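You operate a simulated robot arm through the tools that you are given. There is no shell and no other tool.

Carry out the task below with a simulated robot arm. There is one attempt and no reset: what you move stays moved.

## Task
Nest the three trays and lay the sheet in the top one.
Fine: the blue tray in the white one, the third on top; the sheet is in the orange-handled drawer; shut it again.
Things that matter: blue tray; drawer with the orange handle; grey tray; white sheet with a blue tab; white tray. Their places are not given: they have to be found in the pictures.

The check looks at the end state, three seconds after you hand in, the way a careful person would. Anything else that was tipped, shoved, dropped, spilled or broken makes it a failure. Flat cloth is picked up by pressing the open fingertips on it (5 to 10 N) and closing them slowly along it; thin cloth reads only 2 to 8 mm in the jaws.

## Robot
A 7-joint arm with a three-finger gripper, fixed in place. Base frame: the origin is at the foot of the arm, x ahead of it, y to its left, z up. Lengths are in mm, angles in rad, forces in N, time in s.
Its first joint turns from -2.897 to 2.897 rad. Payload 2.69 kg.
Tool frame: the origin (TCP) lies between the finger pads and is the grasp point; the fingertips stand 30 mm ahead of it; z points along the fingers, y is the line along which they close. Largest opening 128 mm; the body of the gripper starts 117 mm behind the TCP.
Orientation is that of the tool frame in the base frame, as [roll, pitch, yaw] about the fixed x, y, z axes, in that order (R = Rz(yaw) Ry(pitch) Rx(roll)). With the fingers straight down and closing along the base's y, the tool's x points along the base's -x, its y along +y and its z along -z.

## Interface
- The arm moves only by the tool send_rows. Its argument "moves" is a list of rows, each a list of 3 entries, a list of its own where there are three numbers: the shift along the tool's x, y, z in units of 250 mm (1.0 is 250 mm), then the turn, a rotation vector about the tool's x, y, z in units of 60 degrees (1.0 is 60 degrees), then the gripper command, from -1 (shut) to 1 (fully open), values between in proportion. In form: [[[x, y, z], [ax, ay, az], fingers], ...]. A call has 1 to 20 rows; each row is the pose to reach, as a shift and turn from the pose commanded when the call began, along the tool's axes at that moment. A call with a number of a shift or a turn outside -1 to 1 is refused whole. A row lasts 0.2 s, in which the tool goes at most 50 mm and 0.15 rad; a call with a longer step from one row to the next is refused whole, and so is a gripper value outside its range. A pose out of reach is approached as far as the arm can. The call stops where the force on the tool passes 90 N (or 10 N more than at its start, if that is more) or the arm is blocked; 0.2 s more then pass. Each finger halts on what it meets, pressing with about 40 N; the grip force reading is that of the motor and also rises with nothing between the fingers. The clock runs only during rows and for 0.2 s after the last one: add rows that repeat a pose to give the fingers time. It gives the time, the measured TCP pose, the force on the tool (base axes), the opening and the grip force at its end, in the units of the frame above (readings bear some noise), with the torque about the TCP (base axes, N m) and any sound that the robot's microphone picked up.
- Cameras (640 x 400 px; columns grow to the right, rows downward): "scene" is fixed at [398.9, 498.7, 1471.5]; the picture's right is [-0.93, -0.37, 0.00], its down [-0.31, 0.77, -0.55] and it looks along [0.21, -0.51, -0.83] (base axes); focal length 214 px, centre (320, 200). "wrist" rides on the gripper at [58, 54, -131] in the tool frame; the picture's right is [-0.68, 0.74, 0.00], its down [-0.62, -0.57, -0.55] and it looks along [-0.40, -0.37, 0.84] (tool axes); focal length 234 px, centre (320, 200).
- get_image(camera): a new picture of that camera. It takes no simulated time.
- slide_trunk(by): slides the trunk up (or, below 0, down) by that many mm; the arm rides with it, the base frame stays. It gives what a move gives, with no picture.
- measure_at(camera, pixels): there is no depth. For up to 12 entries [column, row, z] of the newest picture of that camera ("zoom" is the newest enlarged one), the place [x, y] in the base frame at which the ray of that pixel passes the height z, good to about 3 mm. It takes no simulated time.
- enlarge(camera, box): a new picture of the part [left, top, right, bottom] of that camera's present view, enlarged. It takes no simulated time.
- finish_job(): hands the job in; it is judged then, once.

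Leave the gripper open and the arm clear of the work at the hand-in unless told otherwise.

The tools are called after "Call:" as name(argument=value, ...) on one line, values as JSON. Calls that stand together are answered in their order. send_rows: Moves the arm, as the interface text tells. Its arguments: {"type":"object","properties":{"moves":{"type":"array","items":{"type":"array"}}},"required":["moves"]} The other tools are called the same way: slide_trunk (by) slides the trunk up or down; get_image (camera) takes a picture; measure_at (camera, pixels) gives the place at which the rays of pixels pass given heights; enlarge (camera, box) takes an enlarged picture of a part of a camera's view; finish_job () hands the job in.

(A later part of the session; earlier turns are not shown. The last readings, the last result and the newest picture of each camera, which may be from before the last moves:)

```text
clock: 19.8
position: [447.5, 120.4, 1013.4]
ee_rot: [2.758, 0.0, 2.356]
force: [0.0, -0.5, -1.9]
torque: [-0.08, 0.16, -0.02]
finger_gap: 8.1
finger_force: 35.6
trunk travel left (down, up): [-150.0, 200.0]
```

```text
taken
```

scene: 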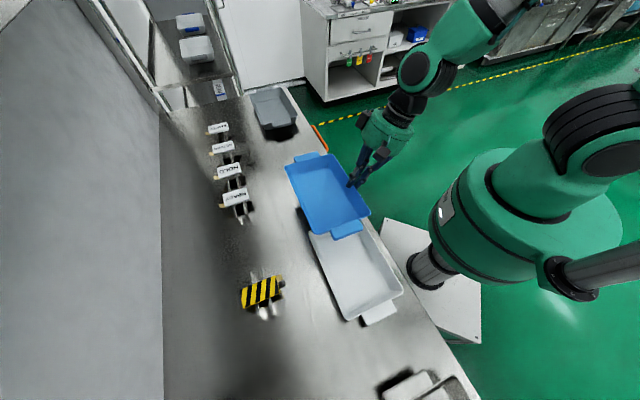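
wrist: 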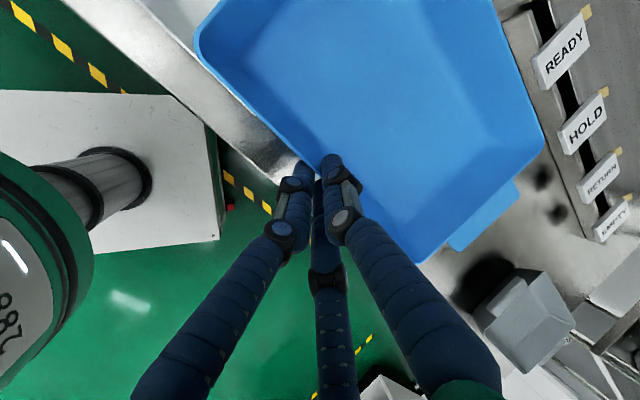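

It carries well. I'll go on with the second half, ending over the white tray.

Call:
send_rows(moves=[[[0.03, 0, 0], [0, 0, 0], -1], [[0.09, 0, 0], [0, 0, 0], -1], [[0.18, 0, 0], [0, 0, 0], -1], [[0.28, 0, 0], [0, 0, 0], -1], [[0.38, 0, 0], [0, 0, 0], -1], [[0.48, 0, 0], [0, 0, 0], -1], [[0.58, 0.005, 0.002], [0, 0, 0], -1], [[0.66, 0.005, 0.002], [0, 0, 0], -1], [[0.71, 0.005, 0.002], [0, 0, 0], -1], [[0.736, 0.005, 0.002], [0, 0, 0], -1], [[0.736, 0.005, 0.002], [0, 0, 0], -1]])

Call:
get_image(camera="wrist")

Call:
enlarge(camera="scene", box=[290, 190, 440, 335])

```text
clock: 22.2
position: [317.6, 249.7, 1013.9]
ee_rot: [2.759, 0.0, 2.356]
force: [0.8, 0.0, -2.3]
torque: [-0.1, 0.16, 0.02]
finger_gap: 7.9
finger_force: 35.6
trunk travel left (down, up): [-150.0, 200.0]
```

```text
taken
```

wrist: 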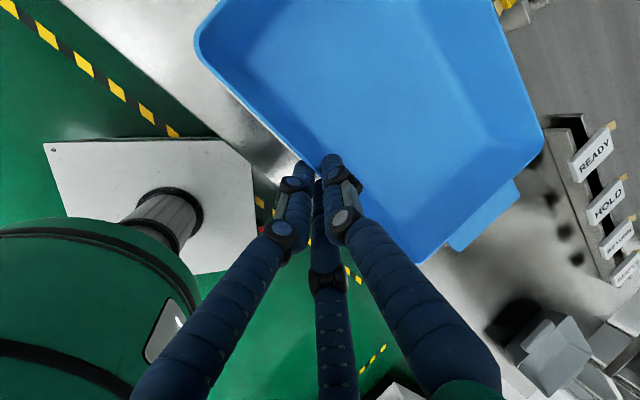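

```text
2.76 times, centred on (365, 262) of scene
```

zoom: 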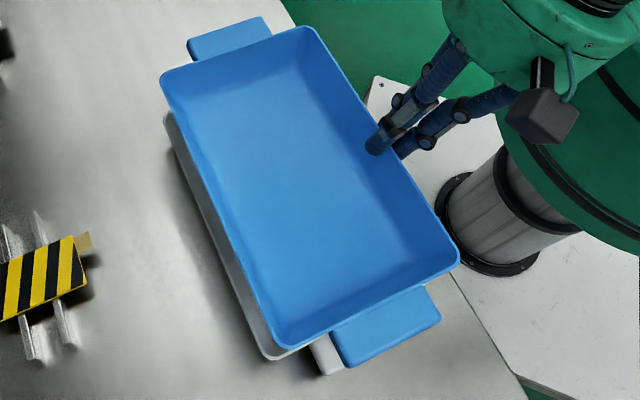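

The blue tray hovers over the white one. I'll measure its rim edges here to compare with the white tray's.

Call:
measure_at(camera="zoom", pixels=[[172, 118, 1008], [210, 217, 1008], [245, 305, 1008], [345, 72, 1008], [385, 135, 1008], [435, 216, 1008], [190, 67, 1008], [240, 50, 1008], [290, 31, 1008], [310, 340, 1008], [370, 313, 1008], [430, 283, 1008]])

Call:
measure_at(camera="zoom", pixels=[[168, 145, 933], [215, 265, 933], [248, 338, 933], [280, 356, 933]])

```text
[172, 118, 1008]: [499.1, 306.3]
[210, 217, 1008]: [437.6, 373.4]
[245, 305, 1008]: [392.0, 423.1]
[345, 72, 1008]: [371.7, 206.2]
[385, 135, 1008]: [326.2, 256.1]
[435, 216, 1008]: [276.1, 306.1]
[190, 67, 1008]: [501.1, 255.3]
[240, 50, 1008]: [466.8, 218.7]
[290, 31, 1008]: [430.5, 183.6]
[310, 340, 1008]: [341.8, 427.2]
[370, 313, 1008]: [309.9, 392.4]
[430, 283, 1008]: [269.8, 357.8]
```

```text
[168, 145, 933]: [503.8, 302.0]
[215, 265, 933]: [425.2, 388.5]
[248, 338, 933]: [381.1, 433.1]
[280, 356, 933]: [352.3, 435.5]
```

The blue and white centres agree within about 3 mm in both directions, well inside the taper's play. I'll lower 40 mm in gentle steps and read the forces.

Call:
send_rows(moves=[[[0, -0.006, 0.015], [0, 0, 0], -1], [[0, -0.015, 0.037], [0, 0, 0], -1], [[0, -0.027, 0.067], [0, 0, 0], -1], [[0, -0.039, 0.097], [0, 0, 0], -1], [[0, -0.051, 0.127], [0, 0, 0], -1], [[0, -0.06, 0.148], [0, 0, 0], -1], [[0, -0.06, 0.148], [0, 0, 0], -1]])

Call:
enlarge(camera="scene", box=[290, 190, 440, 335])

Call:
get_image(camera="wrist")

```text
clock: 23.8
position: [318.5, 250.2, 972.6]
ee_rot: [2.757, -0.001, 2.355]
force: [0.7, -0.7, -1.4]
torque: [-0.12, 0.14, -0.01]
finger_gap: 7.9
finger_force: 35.8
trunk travel left (down, up): [-150.0, 200.0]
```

```text
2.76 times, centred on (365, 262) of scene
```

zoom: 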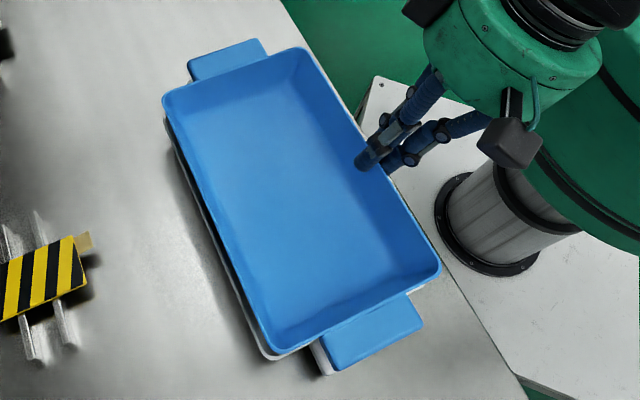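

```text
taken
```

wrist: 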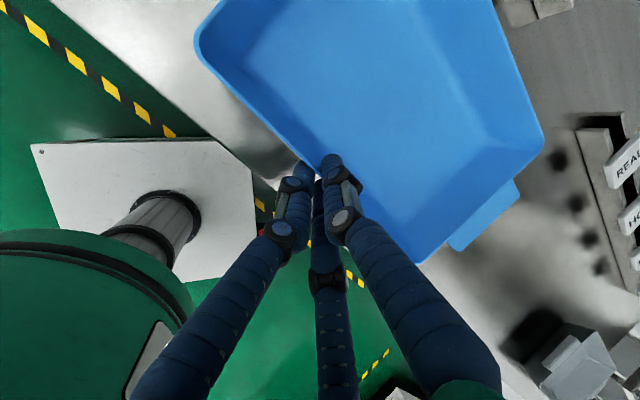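

Alignment looks good and no contact shows yet. I'll lower 8 mm more in small steps.

Call:
send_rows(moves=[[[0, -0.003, 0.0074], [0, 0, 0], -1], [[0, -0.006, 0.0148], [0, 0, 0], -1], [[0, -0.009, 0.0222], [0, 0, 0], -1], [[0, -0.012, 0.0297], [0, 0, 0], -1], [[0, -0.012, 0.0297], [0, 0, 0], -1]])

Call:
enlarge(camera="scene", box=[330, 190, 420, 290])

```text
clock: 25.0
position: [318.3, 249.6, 965.5]
ee_rot: [2.758, 0.002, 2.357]
force: [-0.1, 0.3, -2.3]
torque: [-0.12, 0.15, -0.01]
finger_gap: 8.0
finger_force: 35.0
trunk travel left (down, up): [-150.0, 200.0]
```

```text
4.00 times, centred on (375, 240) of scene
```

zoom: 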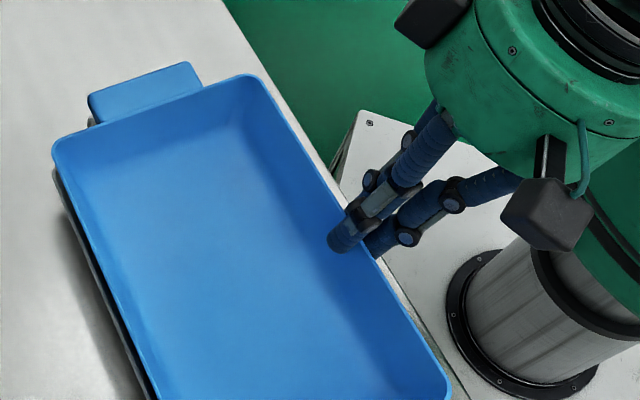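

Still no contact. I'll go down 6 mm more in 2 mm steps.

Call:
send_rows(moves=[[[0, -0.003, 0.0074], [0, 0, 0], -1], [[0, -0.006, 0.0148], [0, 0, 0], -1], [[0, -0.009, 0.0222], [0, 0, 0], -1], [[0, -0.009, 0.0222], [0, 0, 0], -1]])

Call:
enlarge(camera="scene", box=[290, 190, 440, 335])

```text
clock: 26.0
position: [317.9, 248.9, 960.9]
ee_rot: [2.758, -0.002, 2.357]
force: [0.2, -0.1, -1.5]
torque: [-0.08, 0.13, 0.0]
finger_gap: 7.7
finger_force: 35.9
trunk travel left (down, up): [-150.0, 200.0]
```

```text
2.76 times, centred on (365, 262) of scene
```

zoom: 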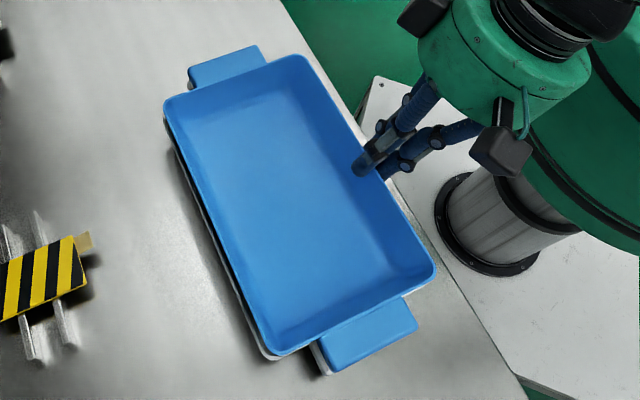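

Still hanging free. Another 6 mm down in small steps.

Call:
send_rows(moves=[[[0, -0.003, 0.0074], [0, 0, 0], -1], [[0, -0.006, 0.0148], [0, 0, 0], -1], [[0, -0.009, 0.0222], [0, 0, 0], -1], [[0, -0.009, 0.0222], [0, 0, 0], -1]])

Call:
enlarge(camera="scene", box=[290, 190, 440, 335])

Call:
get_image(camera="wrist")

```text
clock: 27.0
position: [317.2, 249.4, 953.7]
ee_rot: [2.758, -0.001, 2.357]
force: [0.4, 0.1, -2.2]
torque: [-0.11, 0.16, 0.0]
finger_gap: 7.6
finger_force: 35.5
trunk travel left (down, up): [-150.0, 200.0]
```

```text
2.76 times, centred on (365, 262) of scene
```

zoom: 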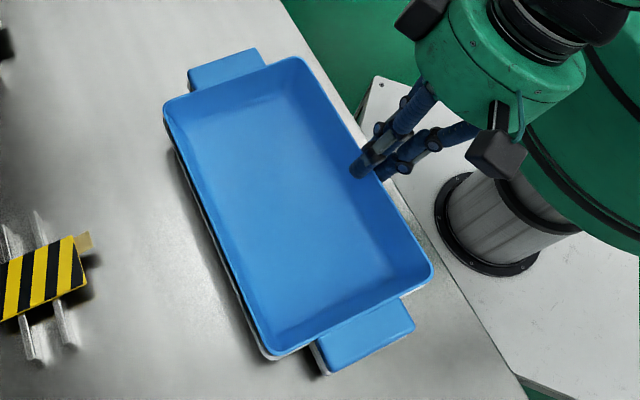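

```text
taken
```

wrist: 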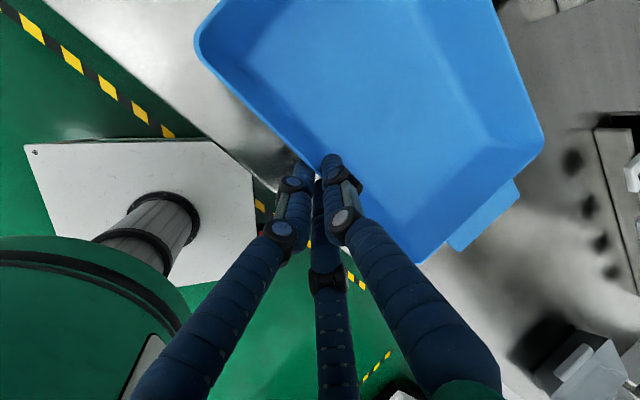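

Fingertips should be near the white rim now, but no contact shows. I'll look closely at the fingers in the wrist view.

Call:
enlarge(camera="wrist", box=[180, 40, 380, 220])

Call:
enlarge(camera="scene", box=[345, 210, 405, 260])

Call:
enlarge(camera="scene", box=[340, 270, 420, 330])

```text
2.22 times, centred on (280, 130) of wrist
```

zoom: 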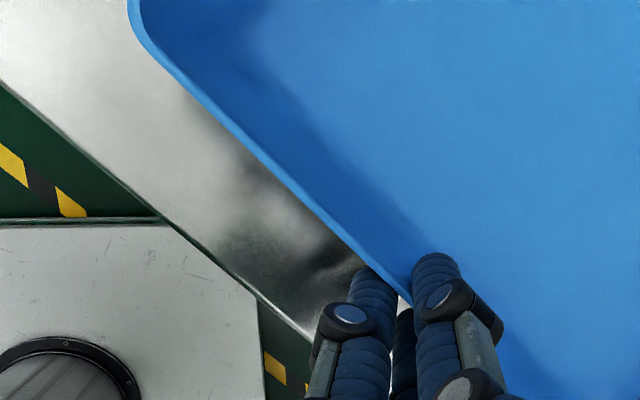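

```text
8.00 times, centred on (375, 235) of scene
```

zoom: 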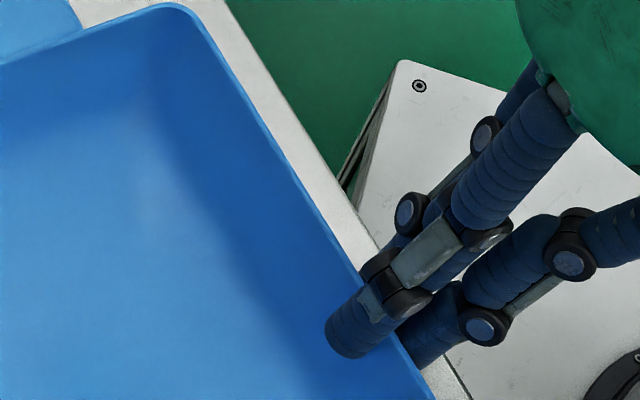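

```text
6.67 times, centred on (380, 300) of scene
```

zoom: 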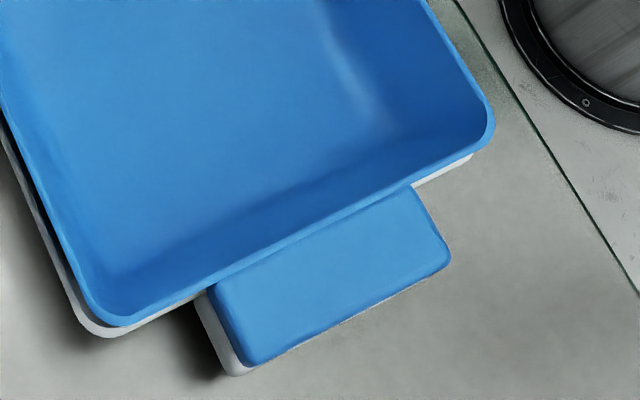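

At the far-left corner the white rim shows about 8 mm past the blue one, more than the height difference explains. The blue tray therefore sits about 4 mm too far forward. I'll raise 4 mm and shift 4 mm inward, then check again.

Call:
send_rows(moves=[[[0, 0.006, -0.0148], [0, 0, 0], -1], [[0, 0.0208, -0.0088], [0, 0, 0], -1], [[0, 0.0208, -0.0088], [0, 0, 0], -1]])

Call:
enlarge(camera="scene", box=[340, 270, 420, 330])

Call:
enlarge(camera="scene", box=[300, 200, 380, 260])

```text
clock: 27.8
position: [321.3, 253.3, 956.5]
ee_rot: [2.76, 0.001, 2.358]
force: [-0.2, 0.4, -2.5]
torque: [-0.08, 0.16, 0.04]
finger_gap: 7.8
finger_force: 35.7
trunk travel left (down, up): [-150.0, 200.0]
```

```text
6.67 times, centred on (380, 300) of scene
```

zoom: 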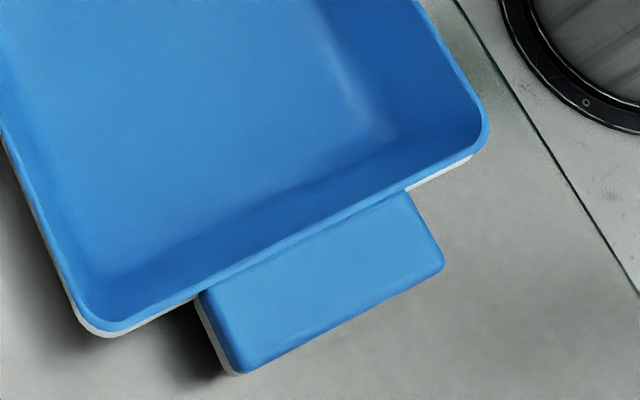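

```text
6.67 times, centred on (340, 230) of scene
```

zoom: 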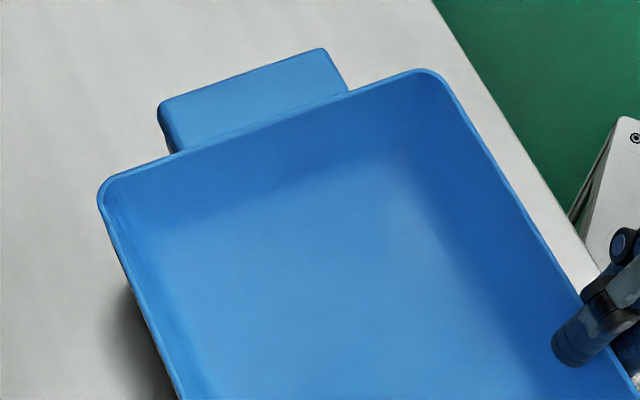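

Now only about 3 mm of white shows along the far side, which matches the height offset, so it's well aligned. I'll release: open to about 20 mm with a slight upward retreat so the tray seats.

Call:
send_rows(moves=[[[0, 0, 0], [0, 0, 0], -0.85], [[0, 0, -0.012], [0, 0, 0], -0.72], [[0, 0, -0.016], [0, 0, 0], -0.65], [[0, 0, -0.016], [0, 0, 0], -0.65]])

Call:
enlarge(camera="scene", box=[290, 190, 440, 335])

Call:
get_image(camera="wrist")

```text
clock: 28.8
position: [319.8, 251.5, 961.1]
ee_rot: [2.76, 0.0, 2.356]
force: [0.1, -0.6, 0.2]
torque: [0.0, -0.01, -0.03]
finger_gap: 22.3
finger_force: 0.1
trunk travel left (down, up): [-150.0, 200.0]
```

```text
2.76 times, centred on (365, 262) of scene
```

zoom: 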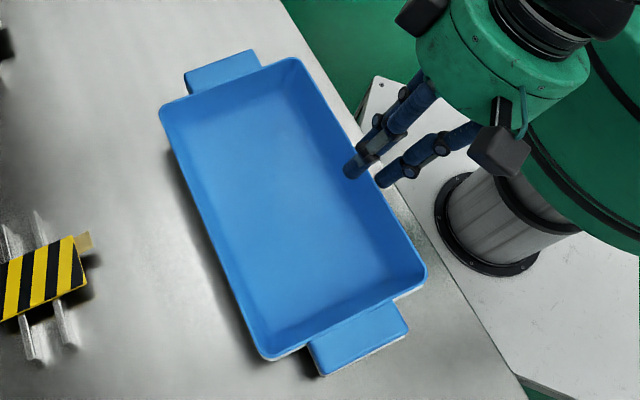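

```text
taken
```

wrist: 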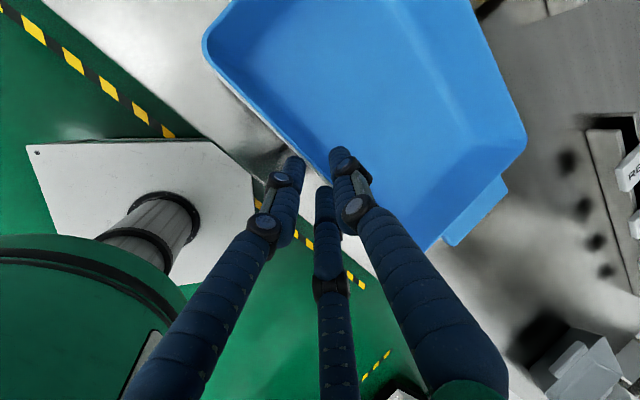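

The blue tray has dropped into the white one. I'll retreat along the tool axis and check the nest.

Call:
send_rows(moves=[[[0, 0, -0.06], [0, 0, 0], -0.65], [[0, 0, -0.15], [0, 0, 0], -0.5], [[0, 0, -0.3], [0, 0, 0], -0.3], [[0, 0, -0.45], [0, 0, 0], 0], [[0, 0, -0.45], [0, 0, 0], 0]])

Call:
get_image(camera="wrist")

Call:
enlarge(camera="scene", box=[300, 200, 420, 330])

Call:
enlarge(camera="scene", box=[340, 270, 420, 330])

```text
clock: 30.0
position: [288.9, 218.9, 1067.0]
ee_rot: [2.757, 0.001, 2.357]
force: [0.8, -0.9, -0.2]
torque: [0.0, -0.01, 0.0]
finger_gap: 63.9
finger_force: 0.1
trunk travel left (down, up): [-150.0, 200.0]
```

```text
taken
```

wrist: 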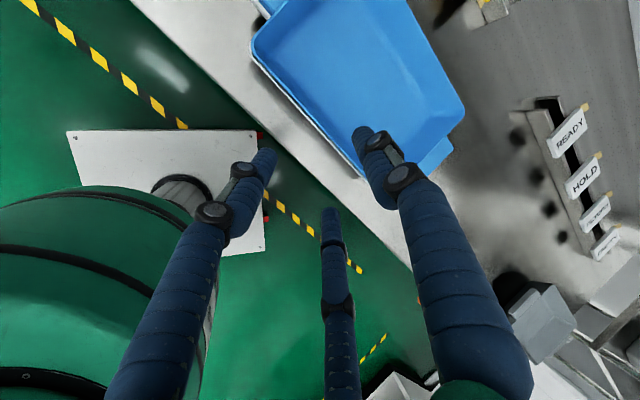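

```text
3.08 times, centred on (360, 265) of scene
```

zoom: 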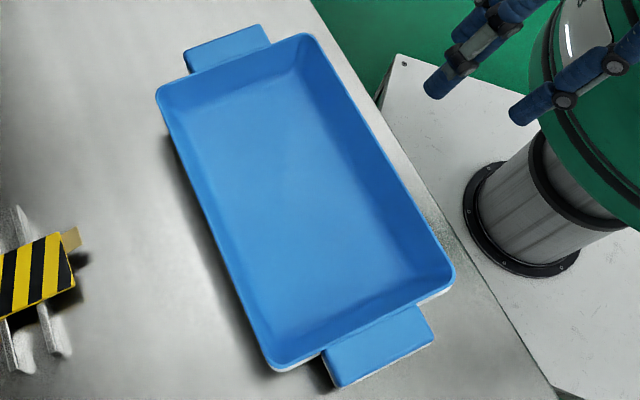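

```text
6.67 times, centred on (380, 300) of scene
```

zoom: 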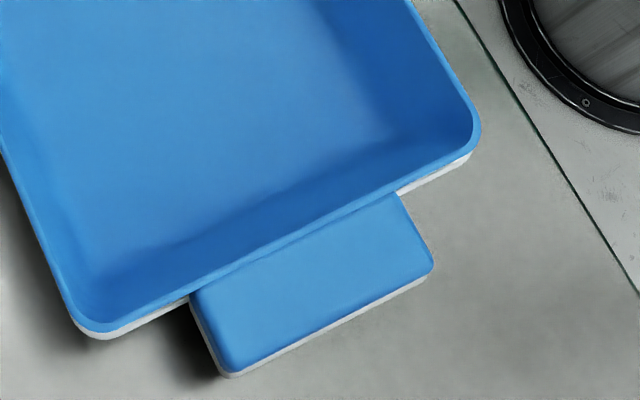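

The blue tray is nested evenly in the white one. Now to fetch the grey tray: I'll travel along the bench front (−m direction) at z≈1067, in three calls.

Call:
send_rows(moves=[[[-0.1, 0, 0], [0, 0, 0], 0], [[-0.25, 0, 0], [0, 0, 0], 0], [[-0.43, 0, 0], [0, 0, 0], 0], [[-0.61, 0, 0], [0, 0, 0], 0], [[-0.79, 0, 0], [0, 0, 0], 0], [[-0.97, 0, 0], [0, 0, 0], 0]])

Call:
send_rows(moves=[[[-0.15, 0, 0], [0, 0, 0], 0], [[-0.31, 0, 0], [0, 0, 0], 0], [[-0.48, 0, 0], [0, 0, 0], 0], [[-0.65, 0, 0], [0, 0, 0], 0], [[-0.82, 0, 0], [0, 0, 0], 0], [[-0.97, 0, 0], [0, 0, 0], 0]])

```text
clock: 31.4
position: [460.7, 50.6, 1066.5]
ee_rot: [2.758, 0.001, 2.356]
force: [-0.7, -0.5, 0.5]
torque: [0.0, -0.02, 0.01]
finger_gap: 63.7
finger_force: 0.1
trunk travel left (down, up): [-150.0, 200.0]
```

```text
clock: 32.8
position: [631.4, -120.2, 1065.4]
ee_rot: [2.758, -0.001, 2.356]
force: [0.0, 0.7, -0.3]
torque: [-0.02, 0.0, -0.01]
finger_gap: 64.3
finger_force: 0.0
trunk travel left (down, up): [-150.0, 200.0]
```

I'm at (631,-120). I'll take pictures to locate the grey tray from here.

Call:
get_image(camera="wrist")

Call:
enlarge(camera="scene", box=[240, 80, 320, 140])

```text
taken
```

wrist: 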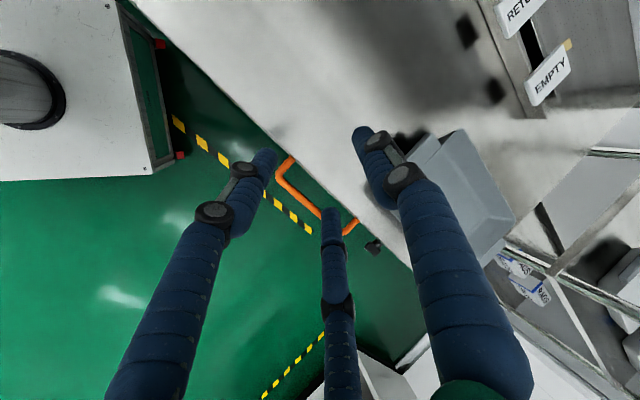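

```text
6.67 times, centred on (280, 110) of scene
```

zoom: 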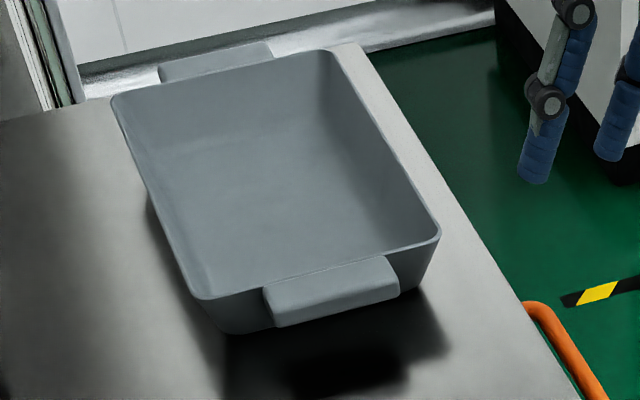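

I'll move the last stretch toward the grey tray's front wall, staying at z≈1067.

Call:
send_rows(moves=[[[-0.15, 0.02, 0.008], [0, 0, 0], 0], [[-0.31, 0.04, 0.016], [0, 0, 0], 0], [[-0.48, 0.06, 0.024], [0, 0, 0], 0], [[-0.65, 0.08, 0.032], [0, 0, 0], 0], [[-0.82, 0.093, 0.0375], [0, 0, 0], 0], [[-0.97, 0.093, 0.0375], [0, 0, 0], 0], [[-0.97, 0.093, 0.0375], [0, 0, 0], 0]])

Call:
get_image(camera="wrist")

Call:
enlarge(camera="wrist", box=[200, 0, 500, 220])

```text
clock: 34.4
position: [823.0, -275.9, 1066.3]
ee_rot: [2.759, 0.0, 2.354]
force: [-0.3, 0.5, -0.3]
torque: [0.04, 0.01, 0.01]
finger_gap: 64.0
finger_force: 0.2
trunk travel left (down, up): [-150.0, 200.0]
```

```text
taken
```

wrist: 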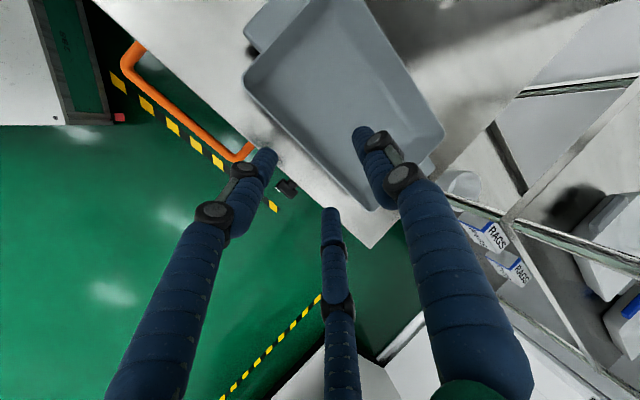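

```text
1.82 times, centred on (350, 110) of wrist
```

zoom: 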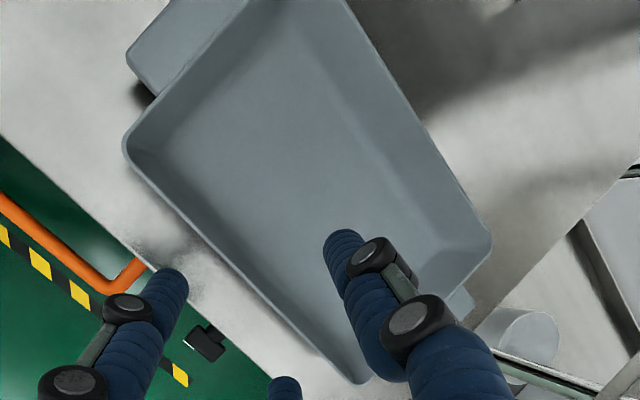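

I'll measure the grey rim in this enlargement at z≈930.

Call:
measure_at(camera="zoom", pixels=[[123, 147, 930], [160, 196, 930], [220, 259, 930], [270, 309, 930], [320, 354, 930], [358, 383, 930], [491, 240, 930], [455, 178, 930], [420, 118, 930], [205, 340, 850], [150, 265, 850], [140, 90, 920]])

```text
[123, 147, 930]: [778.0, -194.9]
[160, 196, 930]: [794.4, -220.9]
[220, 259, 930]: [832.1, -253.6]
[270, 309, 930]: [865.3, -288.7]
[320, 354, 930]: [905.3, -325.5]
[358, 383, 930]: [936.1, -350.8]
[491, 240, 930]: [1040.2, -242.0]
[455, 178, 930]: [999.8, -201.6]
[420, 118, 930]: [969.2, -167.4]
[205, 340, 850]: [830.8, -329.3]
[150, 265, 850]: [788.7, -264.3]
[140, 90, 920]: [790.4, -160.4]
```

Front rim sits at n≈408.7 with its middle at m≈-799. I'll line up above it, then descend with a 34 mm opening to the same relative grip pose as used on the blue tray.

Call:
send_rows(moves=[[[-0.042, 0.03, 0.012], [0, 0, 0], -0.2], [[-0.084, 0.063, 0.0255], [0, 0, 0], -0.47], [[-0.084, 0.003, 0.174], [0, 0, 0], -0.47], [[-0.084, -0.057, 0.322], [0, 0, 0], -0.47], [[-0.084, -0.099, 0.426], [0, 0, 0], -0.47], [[-0.084, -0.12, 0.478], [0, 0, 0], -0.47], [[-0.084, -0.12, 0.478], [0, 0, 0], -0.47]])

Call:
enlarge(camera="wrist", box=[220, 60, 420, 220])

Call:
enlarge(camera="scene", box=[240, 60, 340, 140])

```text
clock: 36.0
position: [848.3, -277.5, 943.6]
ee_rot: [2.756, -0.001, 2.356]
force: [0.6, -0.3, 0.2]
torque: [0.0, 0.0, 0.01]
finger_gap: 34.1
finger_force: 0.0
trunk travel left (down, up): [-150.0, 200.0]
```

```text
2.50 times, centred on (320, 140) of wrist
```

zoom: 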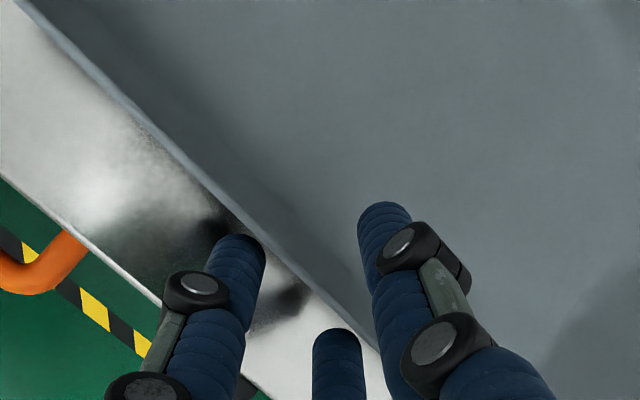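

```text
5.00 times, centred on (290, 100) of scene
```

zoom: 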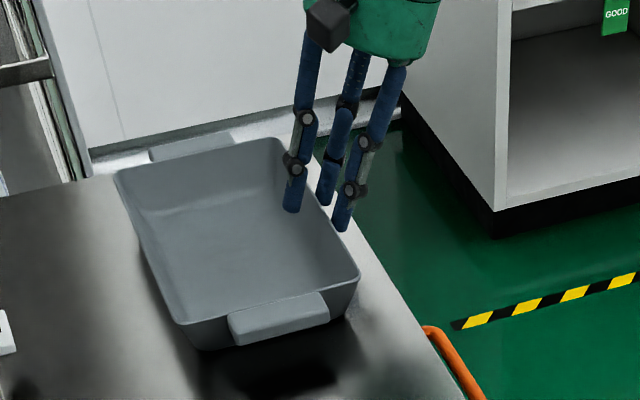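

The rim runs between the outer and inner fingers. I'll lower another 7 mm and close gradually.

Call:
send_rows(moves=[[[0, -0.005, 0.013], [0, 0, 0], -0.47], [[0, -0.0105, 0.026], [0, 0, 0], -0.47], [[0, -0.0105, 0.026], [0, 0, 0], -0.6], [[0, -0.0105, 0.026], [0, 0, 0], -0.75], [[0, -0.0105, 0.026], [0, 0, 0], -0.88], [[0, -0.0105, 0.026], [0, 0, 0], -1], [[0, -0.0105, 0.026], [0, 0, 0], -1], [[0, -0.0105, 0.026], [0, 0, 0], -1], [[0, -0.0105, 0.026], [0, 0, 0], -1]])

Call:
get_image(camera="wrist")

Call:
enlarge(camera="scene", box=[240, 60, 340, 140])

```text
clock: 38.0
position: [848.4, -278.5, 937.2]
ee_rot: [2.757, 0.0, 2.356]
force: [-0.1, -0.2, -2.6]
torque: [-0.11, 0.15, -0.02]
finger_gap: 7.7
finger_force: 35.8
trunk travel left (down, up): [-150.0, 200.0]
```

```text
taken
```

wrist: 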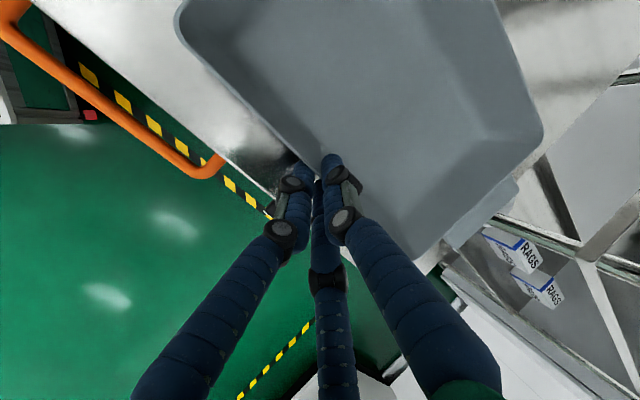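

```text
5.00 times, centred on (290, 100) of scene
```

zoom: 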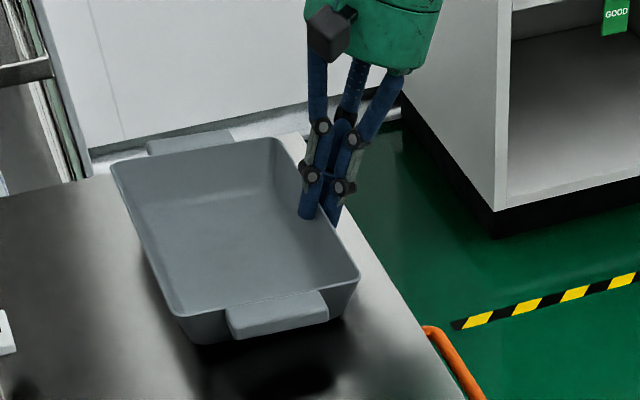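

The grip is like the blue one (7.7 mm, 36 N, small torque). I'll lift 25 mm slowly and check.

Call:
send_rows(moves=[[[0, 0.005, -0.012], [0, 0, 0], -1], [[0, 0.01, -0.025], [0, 0, 0], -1], [[0, 0.018, -0.045], [0, 0, 0], -1], [[0, 0.028, -0.07], [0, 0, 0], -1], [[0, 0.0375, -0.0927], [0, 0, 0], -1], [[0, 0.0375, -0.0927], [0, 0, 0], -1]])

Call:
get_image(camera="wrist")

```text
clock: 39.4
position: [849.4, -277.3, 960.9]
ee_rot: [2.757, 0.001, 2.357]
force: [0.4, -0.2, -2.3]
torque: [-0.14, 0.14, 0.02]
finger_gap: 7.9
finger_force: 36.1
trunk travel left (down, up): [-150.0, 200.0]
```

```text
taken
```

wrist: 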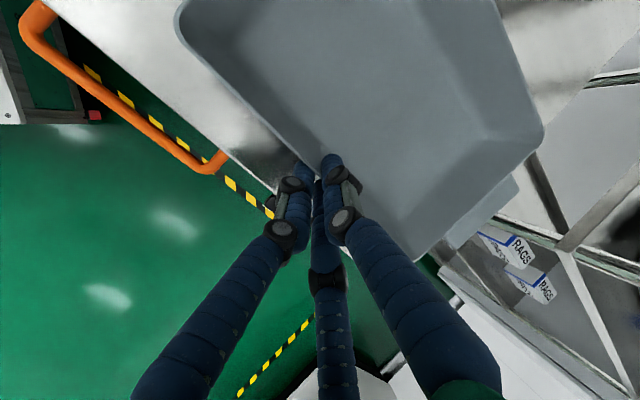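

It's held level. I'll lift another 55 mm for clearance over the nested stack, then measure the grey tray in hand.

Call:
send_rows(moves=[[[0, 0.015, -0.037], [0, 0, 0], -1], [[0, 0.03, -0.074], [0, 0, 0], -1], [[0, 0.045, -0.111], [0, 0, 0], -1], [[0, 0.06, -0.148], [0, 0, 0], -1], [[0, 0.075, -0.185], [0, 0, 0], -1], [[0, 0.087, -0.215], [0, 0, 0], -1], [[0, 0.087, -0.215], [0, 0, 0], -1]])

Call:
get_image(camera="wrist")

Call:
enlarge(camera="wrist", box=[160, 0, 560, 300])

Call:
enlarge(camera="scene", box=[240, 50, 340, 140])

```text
clock: 41.0
position: [850.6, -276.8, 1018.6]
ee_rot: [2.758, -0.001, 2.357]
force: [0.1, -0.6, -2.3]
torque: [-0.13, 0.14, -0.02]
finger_gap: 7.6
finger_force: 35.2
trunk travel left (down, up): [-150.0, 200.0]
```

```text
taken
```

wrist: 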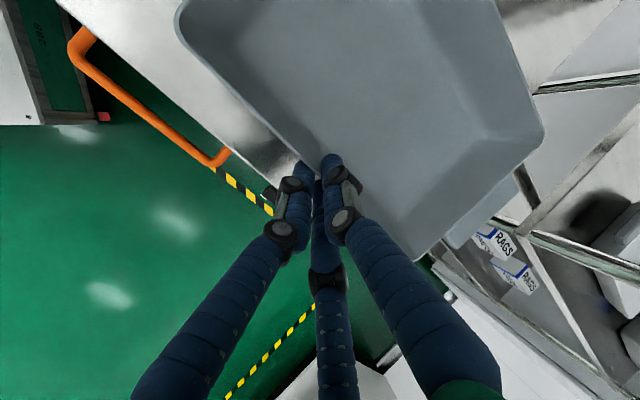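

```text
1.33 times, centred on (360, 150) of wrist
```

zoom: 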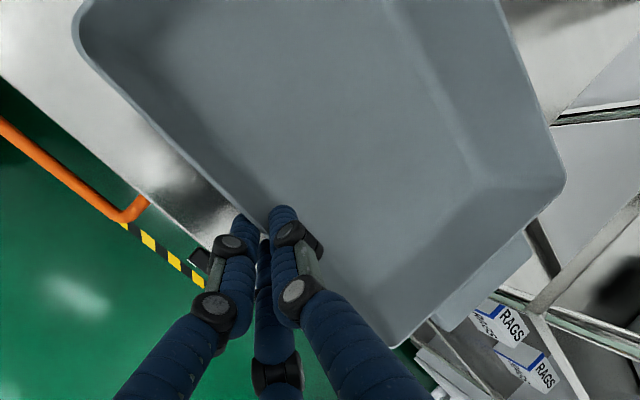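

```text
4.44 times, centred on (290, 95) of scene
```

zoom: 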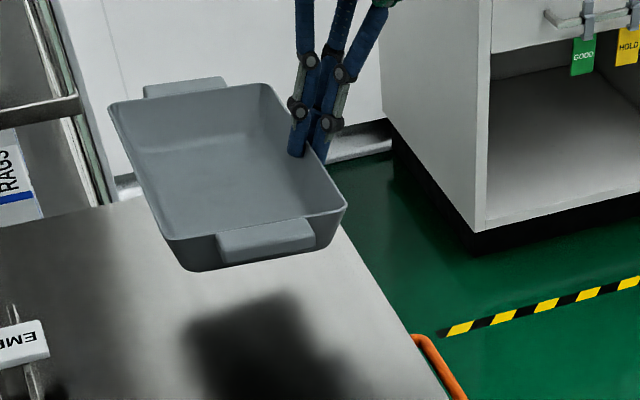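

I'll measure the grey corners in hand (z≈1009) relative to the TCP, for comparison with the blue.

Call:
measure_at(camera="wrist", pixels=[[175, 24, 1009], [175, 24, 980], [418, 260, 1009], [418, 260, 980], [544, 134, 1009], [544, 134, 980], [220, 80, 1009], [260, 128, 1009]])

Call:
measure_at(camera="zoom", pixels=[[108, 108, 1009], [108, 108, 980], [263, 83, 1009], [263, 83, 980], [346, 207, 1009], [346, 207, 980], [170, 240, 1009], [170, 240, 980]])

```text
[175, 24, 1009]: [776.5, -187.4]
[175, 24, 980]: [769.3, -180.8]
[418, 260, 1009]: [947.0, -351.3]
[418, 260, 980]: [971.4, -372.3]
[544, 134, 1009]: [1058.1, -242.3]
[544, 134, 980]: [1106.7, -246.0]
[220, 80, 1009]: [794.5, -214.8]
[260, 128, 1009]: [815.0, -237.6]
```

```text
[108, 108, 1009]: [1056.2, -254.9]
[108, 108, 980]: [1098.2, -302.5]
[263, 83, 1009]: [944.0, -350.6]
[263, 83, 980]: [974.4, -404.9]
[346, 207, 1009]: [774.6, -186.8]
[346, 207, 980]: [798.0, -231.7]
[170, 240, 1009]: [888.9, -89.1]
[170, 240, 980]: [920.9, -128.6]
```

The grey rim agrees from both cameras at z≈1009: level, 150×234 mm, centre offset about (n +88, m −6) from the TCP. Next I'll measure the nested blue rim precisely.

Call:
enlarge(camera="scene", box=[290, 200, 420, 335])

```text
2.96 times, centred on (355, 268) of scene
```

zoom: 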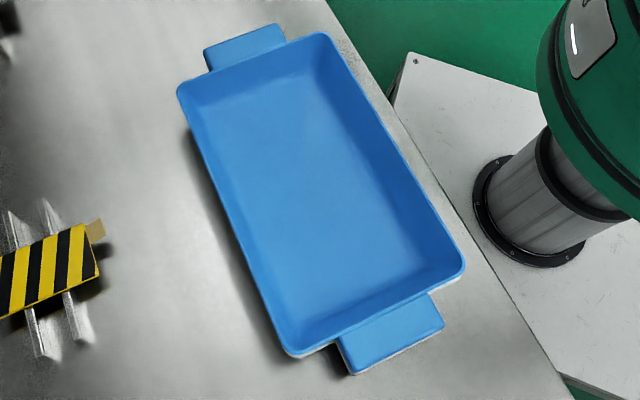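

Call:
measure_at(camera="zoom", pixels=[[195, 133, 938], [235, 231, 938], [265, 305, 938], [350, 68, 938], [390, 136, 938], [440, 217, 938], [215, 69, 938], [260, 53, 938], [305, 38, 938], [315, 345, 938], [375, 319, 938], [435, 288, 938]])

Call:
enlarge(camera="scene", box=[295, 200, 375, 260])

Call:
enlarge(camera="scene", box=[340, 270, 420, 330])

```text
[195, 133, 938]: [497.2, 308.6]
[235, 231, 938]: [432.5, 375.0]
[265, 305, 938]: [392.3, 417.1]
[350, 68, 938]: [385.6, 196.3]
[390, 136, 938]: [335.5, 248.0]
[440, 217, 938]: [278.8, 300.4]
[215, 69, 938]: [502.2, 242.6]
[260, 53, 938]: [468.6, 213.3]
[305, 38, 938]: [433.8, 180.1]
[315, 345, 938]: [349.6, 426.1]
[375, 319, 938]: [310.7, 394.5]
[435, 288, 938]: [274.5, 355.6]
```

```text
6.67 times, centred on (335, 230) of scene
```

zoom: 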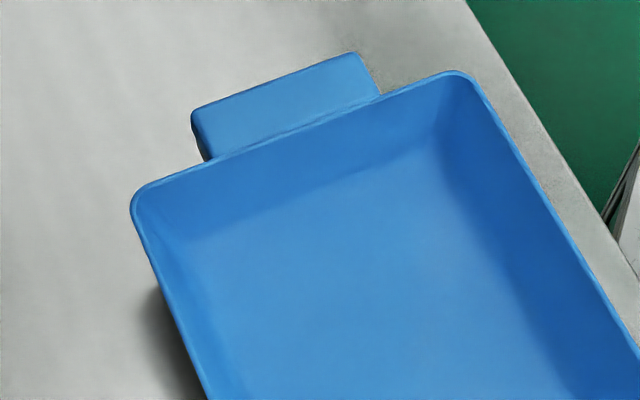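

```text
6.67 times, centred on (380, 300) of scene
```

zoom: 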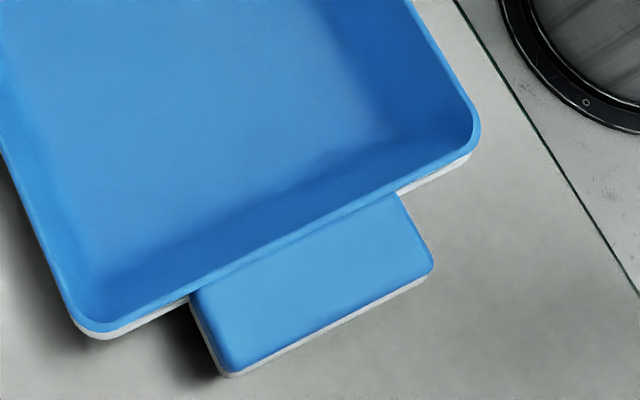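

The stack is centred at about n=491, m=-62. I'll carry the grey tray back along the bench in three equal legs of about 248 mm at z≈1018.

Call:
send_rows(moves=[[[0.03, 0, 0], [0, 0, 0], -1], [[0.09, 0, 0], [0, 0, 0], -1], [[0.18, 0, 0], [0, 0, 0], -1], [[0.29, 0, 0], [0, 0, 0], -1], [[0.41, 0, 0], [0, 0, 0], -1], [[0.53, 0, 0], [0, 0, 0], -1], [[0.65, 0, 0], [0, 0, 0], -1], [[0.77, 0, 0], [0, 0, 0], -1], [[0.87, 0, 0], [0, 0, 0], -1], [[0.95, 0, 0], [0, 0, 0], -1], [[0.99, 0, 0], [0, 0, 0], -1]])

Call:
get_image(camera="wrist")

```text
clock: 43.4
position: [675.6, -103.7, 1020.6]
ee_rot: [2.757, 0.0, 2.357]
force: [0.5, 0.5, -2.6]
torque: [-0.1, 0.14, 0.04]
finger_gap: 7.8
finger_force: 35.3
trunk travel left (down, up): [-150.0, 200.0]
```

```text
taken
```

wrist: 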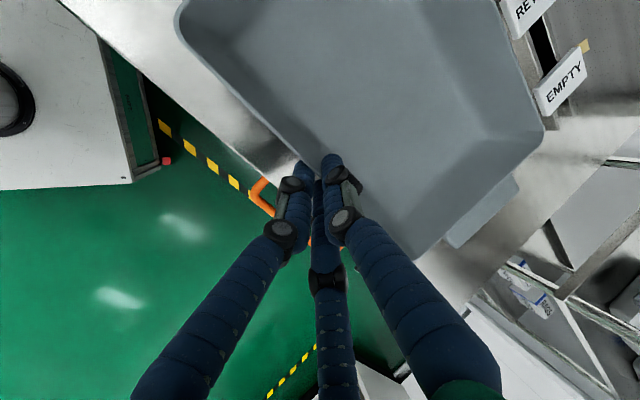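

The grey tray is still held steadily. I'll do the second leg.

Call:
send_rows(moves=[[[0.03, 0, 0], [0, 0, 0], -1], [[0.09, 0, 0], [0, 0, 0], -1], [[0.18, 0, 0], [0, 0, 0], -1], [[0.29, 0, 0], [0, 0, 0], -1], [[0.41, 0, 0], [0, 0, 0], -1], [[0.53, 0, 0], [0, 0, 0], -1], [[0.65, 0, 0], [0, 0, 0], -1], [[0.77, 0, 0], [0, 0, 0], -1], [[0.87, 0, 0], [0, 0, 0], -1], [[0.95, 0, 0], [0, 0, 0], -1], [[0.99, 0, 0], [0, 0, 0], -1]])

```text
clock: 45.8
position: [497.0, 72.5, 1019.4]
ee_rot: [2.762, 0.0, 2.356]
force: [-0.1, -0.1, -1.9]
torque: [-0.13, 0.05, 0.01]
finger_gap: 7.9
finger_force: 36.1
trunk travel left (down, up): [-150.0, 200.0]
```

Third leg, ending over the stack.

Call:
send_rows(moves=[[[0.03, 0, 0], [0, 0, 0], -1], [[0.09, 0, 0], [0, 0, 0], -1], [[0.18, 0, 0], [0, 0, 0], -1], [[0.29, 0, 0], [0, 0, 0], -1], [[0.41, 0, 0], [0, 0, 0], -1], [[0.53, 0, 0], [0, 0, 0], -1], [[0.65, 0, 0], [0, 0, 0], -1], [[0.77, 0, 0], [0, 0, 0], -1], [[0.87, 0, 0], [0, 0, 0], -1], [[0.95, 0, 0], [0, 0, 0], -1], [[0.975, 0, 0], [0, 0, 0], -1], [[0.975, 0, 0], [0, 0, 0], -1], [[0.975, 0, 0], [0, 0, 0], -1]])

Call:
get_image(camera="wrist")

Call:
enlarge(camera="scene", box=[290, 190, 440, 335])

```text
clock: 48.6
position: [324.8, 245.4, 1019.6]
ee_rot: [2.759, 0.0, 2.357]
force: [0.4, 0.9, -2.6]
torque: [-0.13, 0.16, -0.01]
finger_gap: 7.8
finger_force: 35.8
trunk travel left (down, up): [-150.0, 200.0]
```

```text
taken
```

wrist: 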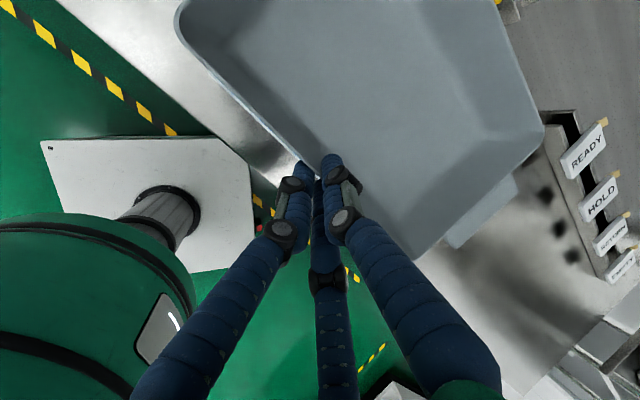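

```text
2.76 times, centred on (365, 262) of scene
```

zoom: 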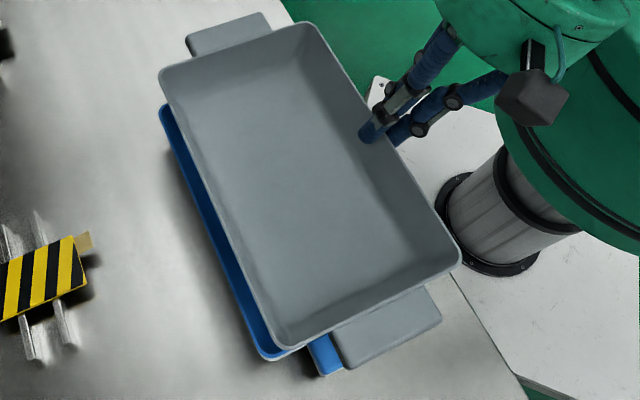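

TCP is at n=403, m=-56. I'll descend 40 mm while trimming +2 mm in both n and m, then compare the rims.

Call:
send_rows(moves=[[[0.002, -0.004, 0.015], [0, 0, 0], -1], [[0.004, -0.013, 0.04], [0, 0, 0], -1], [[0.006, -0.025, 0.07], [0, 0, 0], -1], [[0.008, -0.037, 0.1], [0, 0, 0], -1], [[0.008, -0.047, 0.13], [0, 0, 0], -1], [[0.008, -0.052, 0.1516], [0, 0, 0], -1], [[0.008, -0.052, 0.1516], [0, 0, 0], -1], [[0.008, -0.052, 0.1516], [0, 0, 0], -1]])

Call:
enlarge(camera="scene", box=[340, 270, 420, 330])

Call:
enlarge(camera="scene", box=[295, 200, 375, 260])

```text
clock: 50.4
position: [328.0, 247.7, 980.2]
ee_rot: [2.758, 0.001, 2.356]
force: [-0.2, 0.3, -1.2]
torque: [-0.12, 0.13, 0.02]
finger_gap: 7.8
finger_force: 35.7
trunk travel left (down, up): [-150.0, 200.0]
```

```text
6.67 times, centred on (380, 300) of scene
```

zoom: 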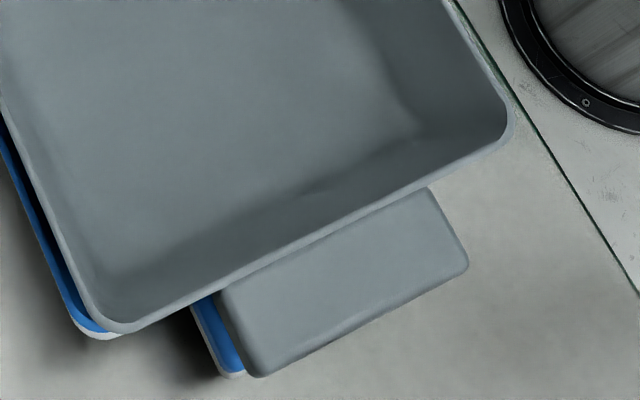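

```text
6.67 times, centred on (335, 230) of scene
```

zoom: 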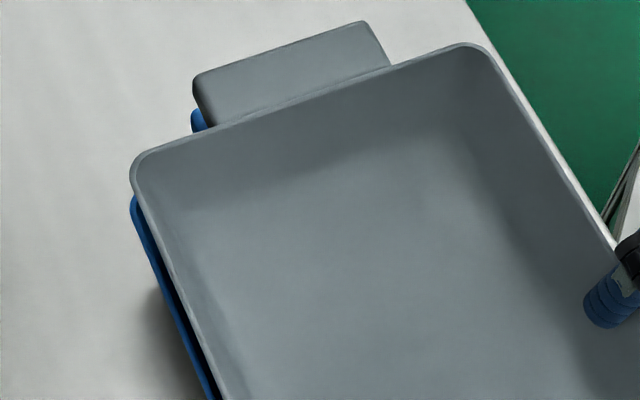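

The grey tray looks slightly offset to the front. I'll measure grey (z≈970) and blue (z≈938) corner points in the same picture.

Call:
enlarge(camera="scene", box=[340, 270, 420, 330])

Call:
measure_at(camera="zoom", pixels=[[258, 377, 960], [468, 268, 960], [68, 250, 970], [30, 160, 970], [49, 250, 938], [20, 175, 938], [237, 373, 925], [195, 312, 925], [222, 295, 960], [300, 247, 970], [470, 165, 970]])

```text
6.67 times, centred on (380, 300) of scene
```

zoom: 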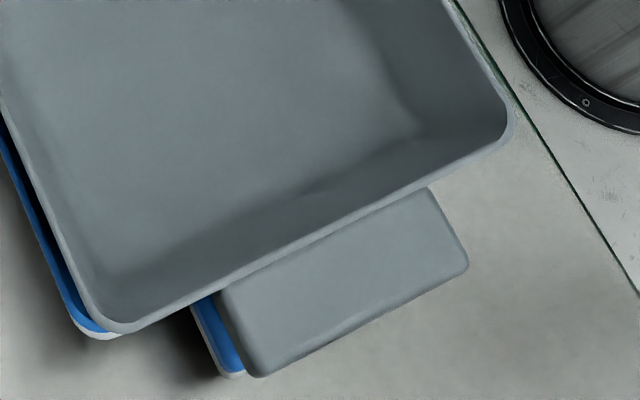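

```text
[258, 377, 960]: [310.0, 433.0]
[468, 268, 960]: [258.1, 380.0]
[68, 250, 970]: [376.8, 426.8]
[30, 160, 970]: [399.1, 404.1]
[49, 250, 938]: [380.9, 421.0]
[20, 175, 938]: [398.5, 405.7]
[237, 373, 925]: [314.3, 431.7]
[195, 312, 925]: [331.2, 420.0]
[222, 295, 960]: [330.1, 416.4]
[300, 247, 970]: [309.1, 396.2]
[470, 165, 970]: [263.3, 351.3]
```

In n they agree within about 1 mm; the grey tray sits about 4 mm further along +m. I'll shift −3.5 mm in m and lower 12 mm in small steps.

Call:
send_rows(moves=[[[-0.014, 0, 0], [0, 0, 0], -1], [[-0.014, -0.0045, 0.0111], [0, 0, 0], -1], [[-0.014, -0.009, 0.0222], [0, 0, 0], -1], [[-0.014, -0.0135, 0.0334], [0, 0, 0], -1], [[-0.014, -0.018, 0.0445], [0, 0, 0], -1], [[-0.014, -0.018, 0.0445], [0, 0, 0], -1]])

Call:
enlarge(camera="scene", box=[340, 270, 420, 330])

Call:
enlarge(camera="scene", box=[295, 200, 375, 260])

```text
clock: 51.8
position: [329.9, 244.8, 968.9]
ee_rot: [2.762, 0.0, 2.357]
force: [0.7, -0.2, -2.6]
torque: [-0.1, 0.09, 0.03]
finger_gap: 7.5
finger_force: 35.6
trunk travel left (down, up): [-150.0, 200.0]
```

```text
6.67 times, centred on (380, 300) of scene
```

zoom: 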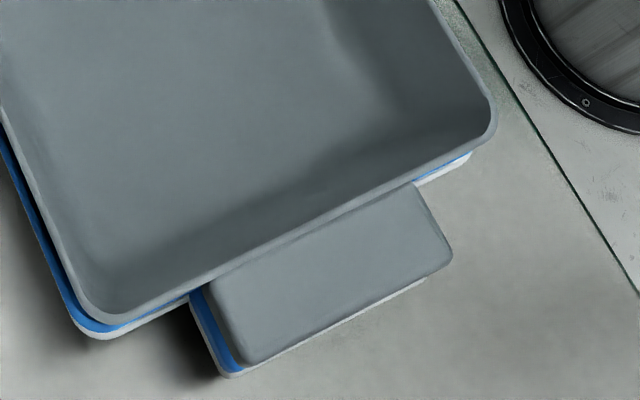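

```text
6.67 times, centred on (335, 230) of scene
```

zoom: 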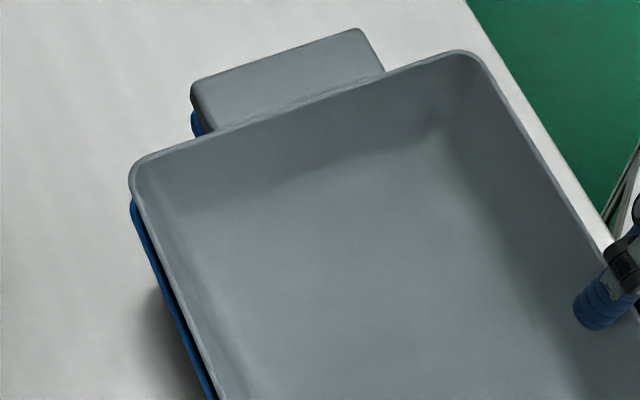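

A blue strip of about 6 mm shows on the far side, more than expected, so I'll shift +2.5 mm in n, lower 3 mm more, and look again.

Call:
send_rows(moves=[[[0, 0.0093, 0.0037], [0, 0, 0], -1], [[0, 0.007, 0.0095], [0, 0, 0], -1], [[0, 0.0048, 0.015], [0, 0, 0], -1], [[0, 0.0048, 0.015], [0, 0, 0], -1]])

Call:
enlarge(camera="scene", box=[340, 270, 420, 330])

Call:
enlarge(camera="scene", box=[295, 200, 375, 260])

```text
clock: 52.8
position: [331.1, 246.4, 966.1]
ee_rot: [2.756, 0.0, 2.356]
force: [-16.2, -0.9, 37.7]
torque: [-0.02, 0.44, 0.06]
finger_gap: 7.7
finger_force: 35.9
trunk travel left (down, up): [-150.0, 200.0]
```

```text
6.67 times, centred on (380, 300) of scene
```

zoom: 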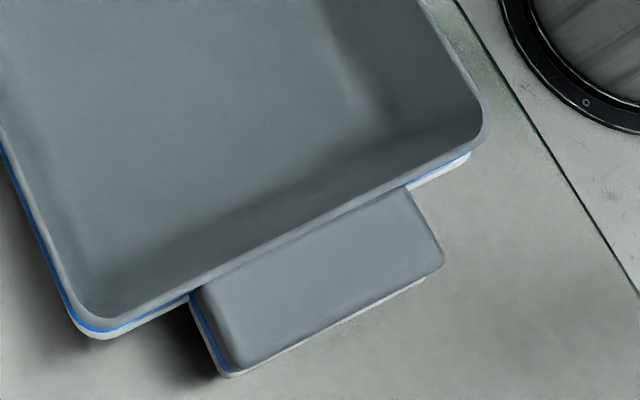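

```text
6.67 times, centred on (335, 230) of scene
```

zoom: 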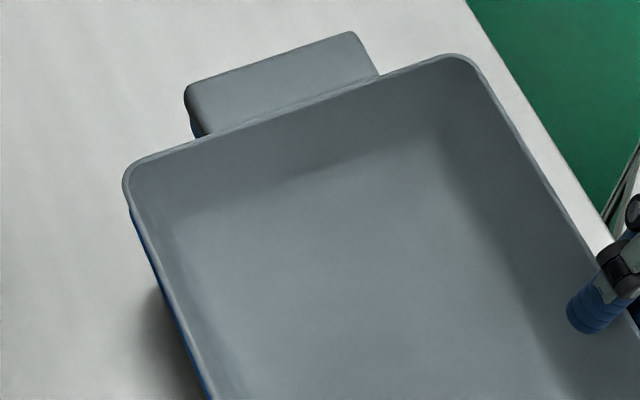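

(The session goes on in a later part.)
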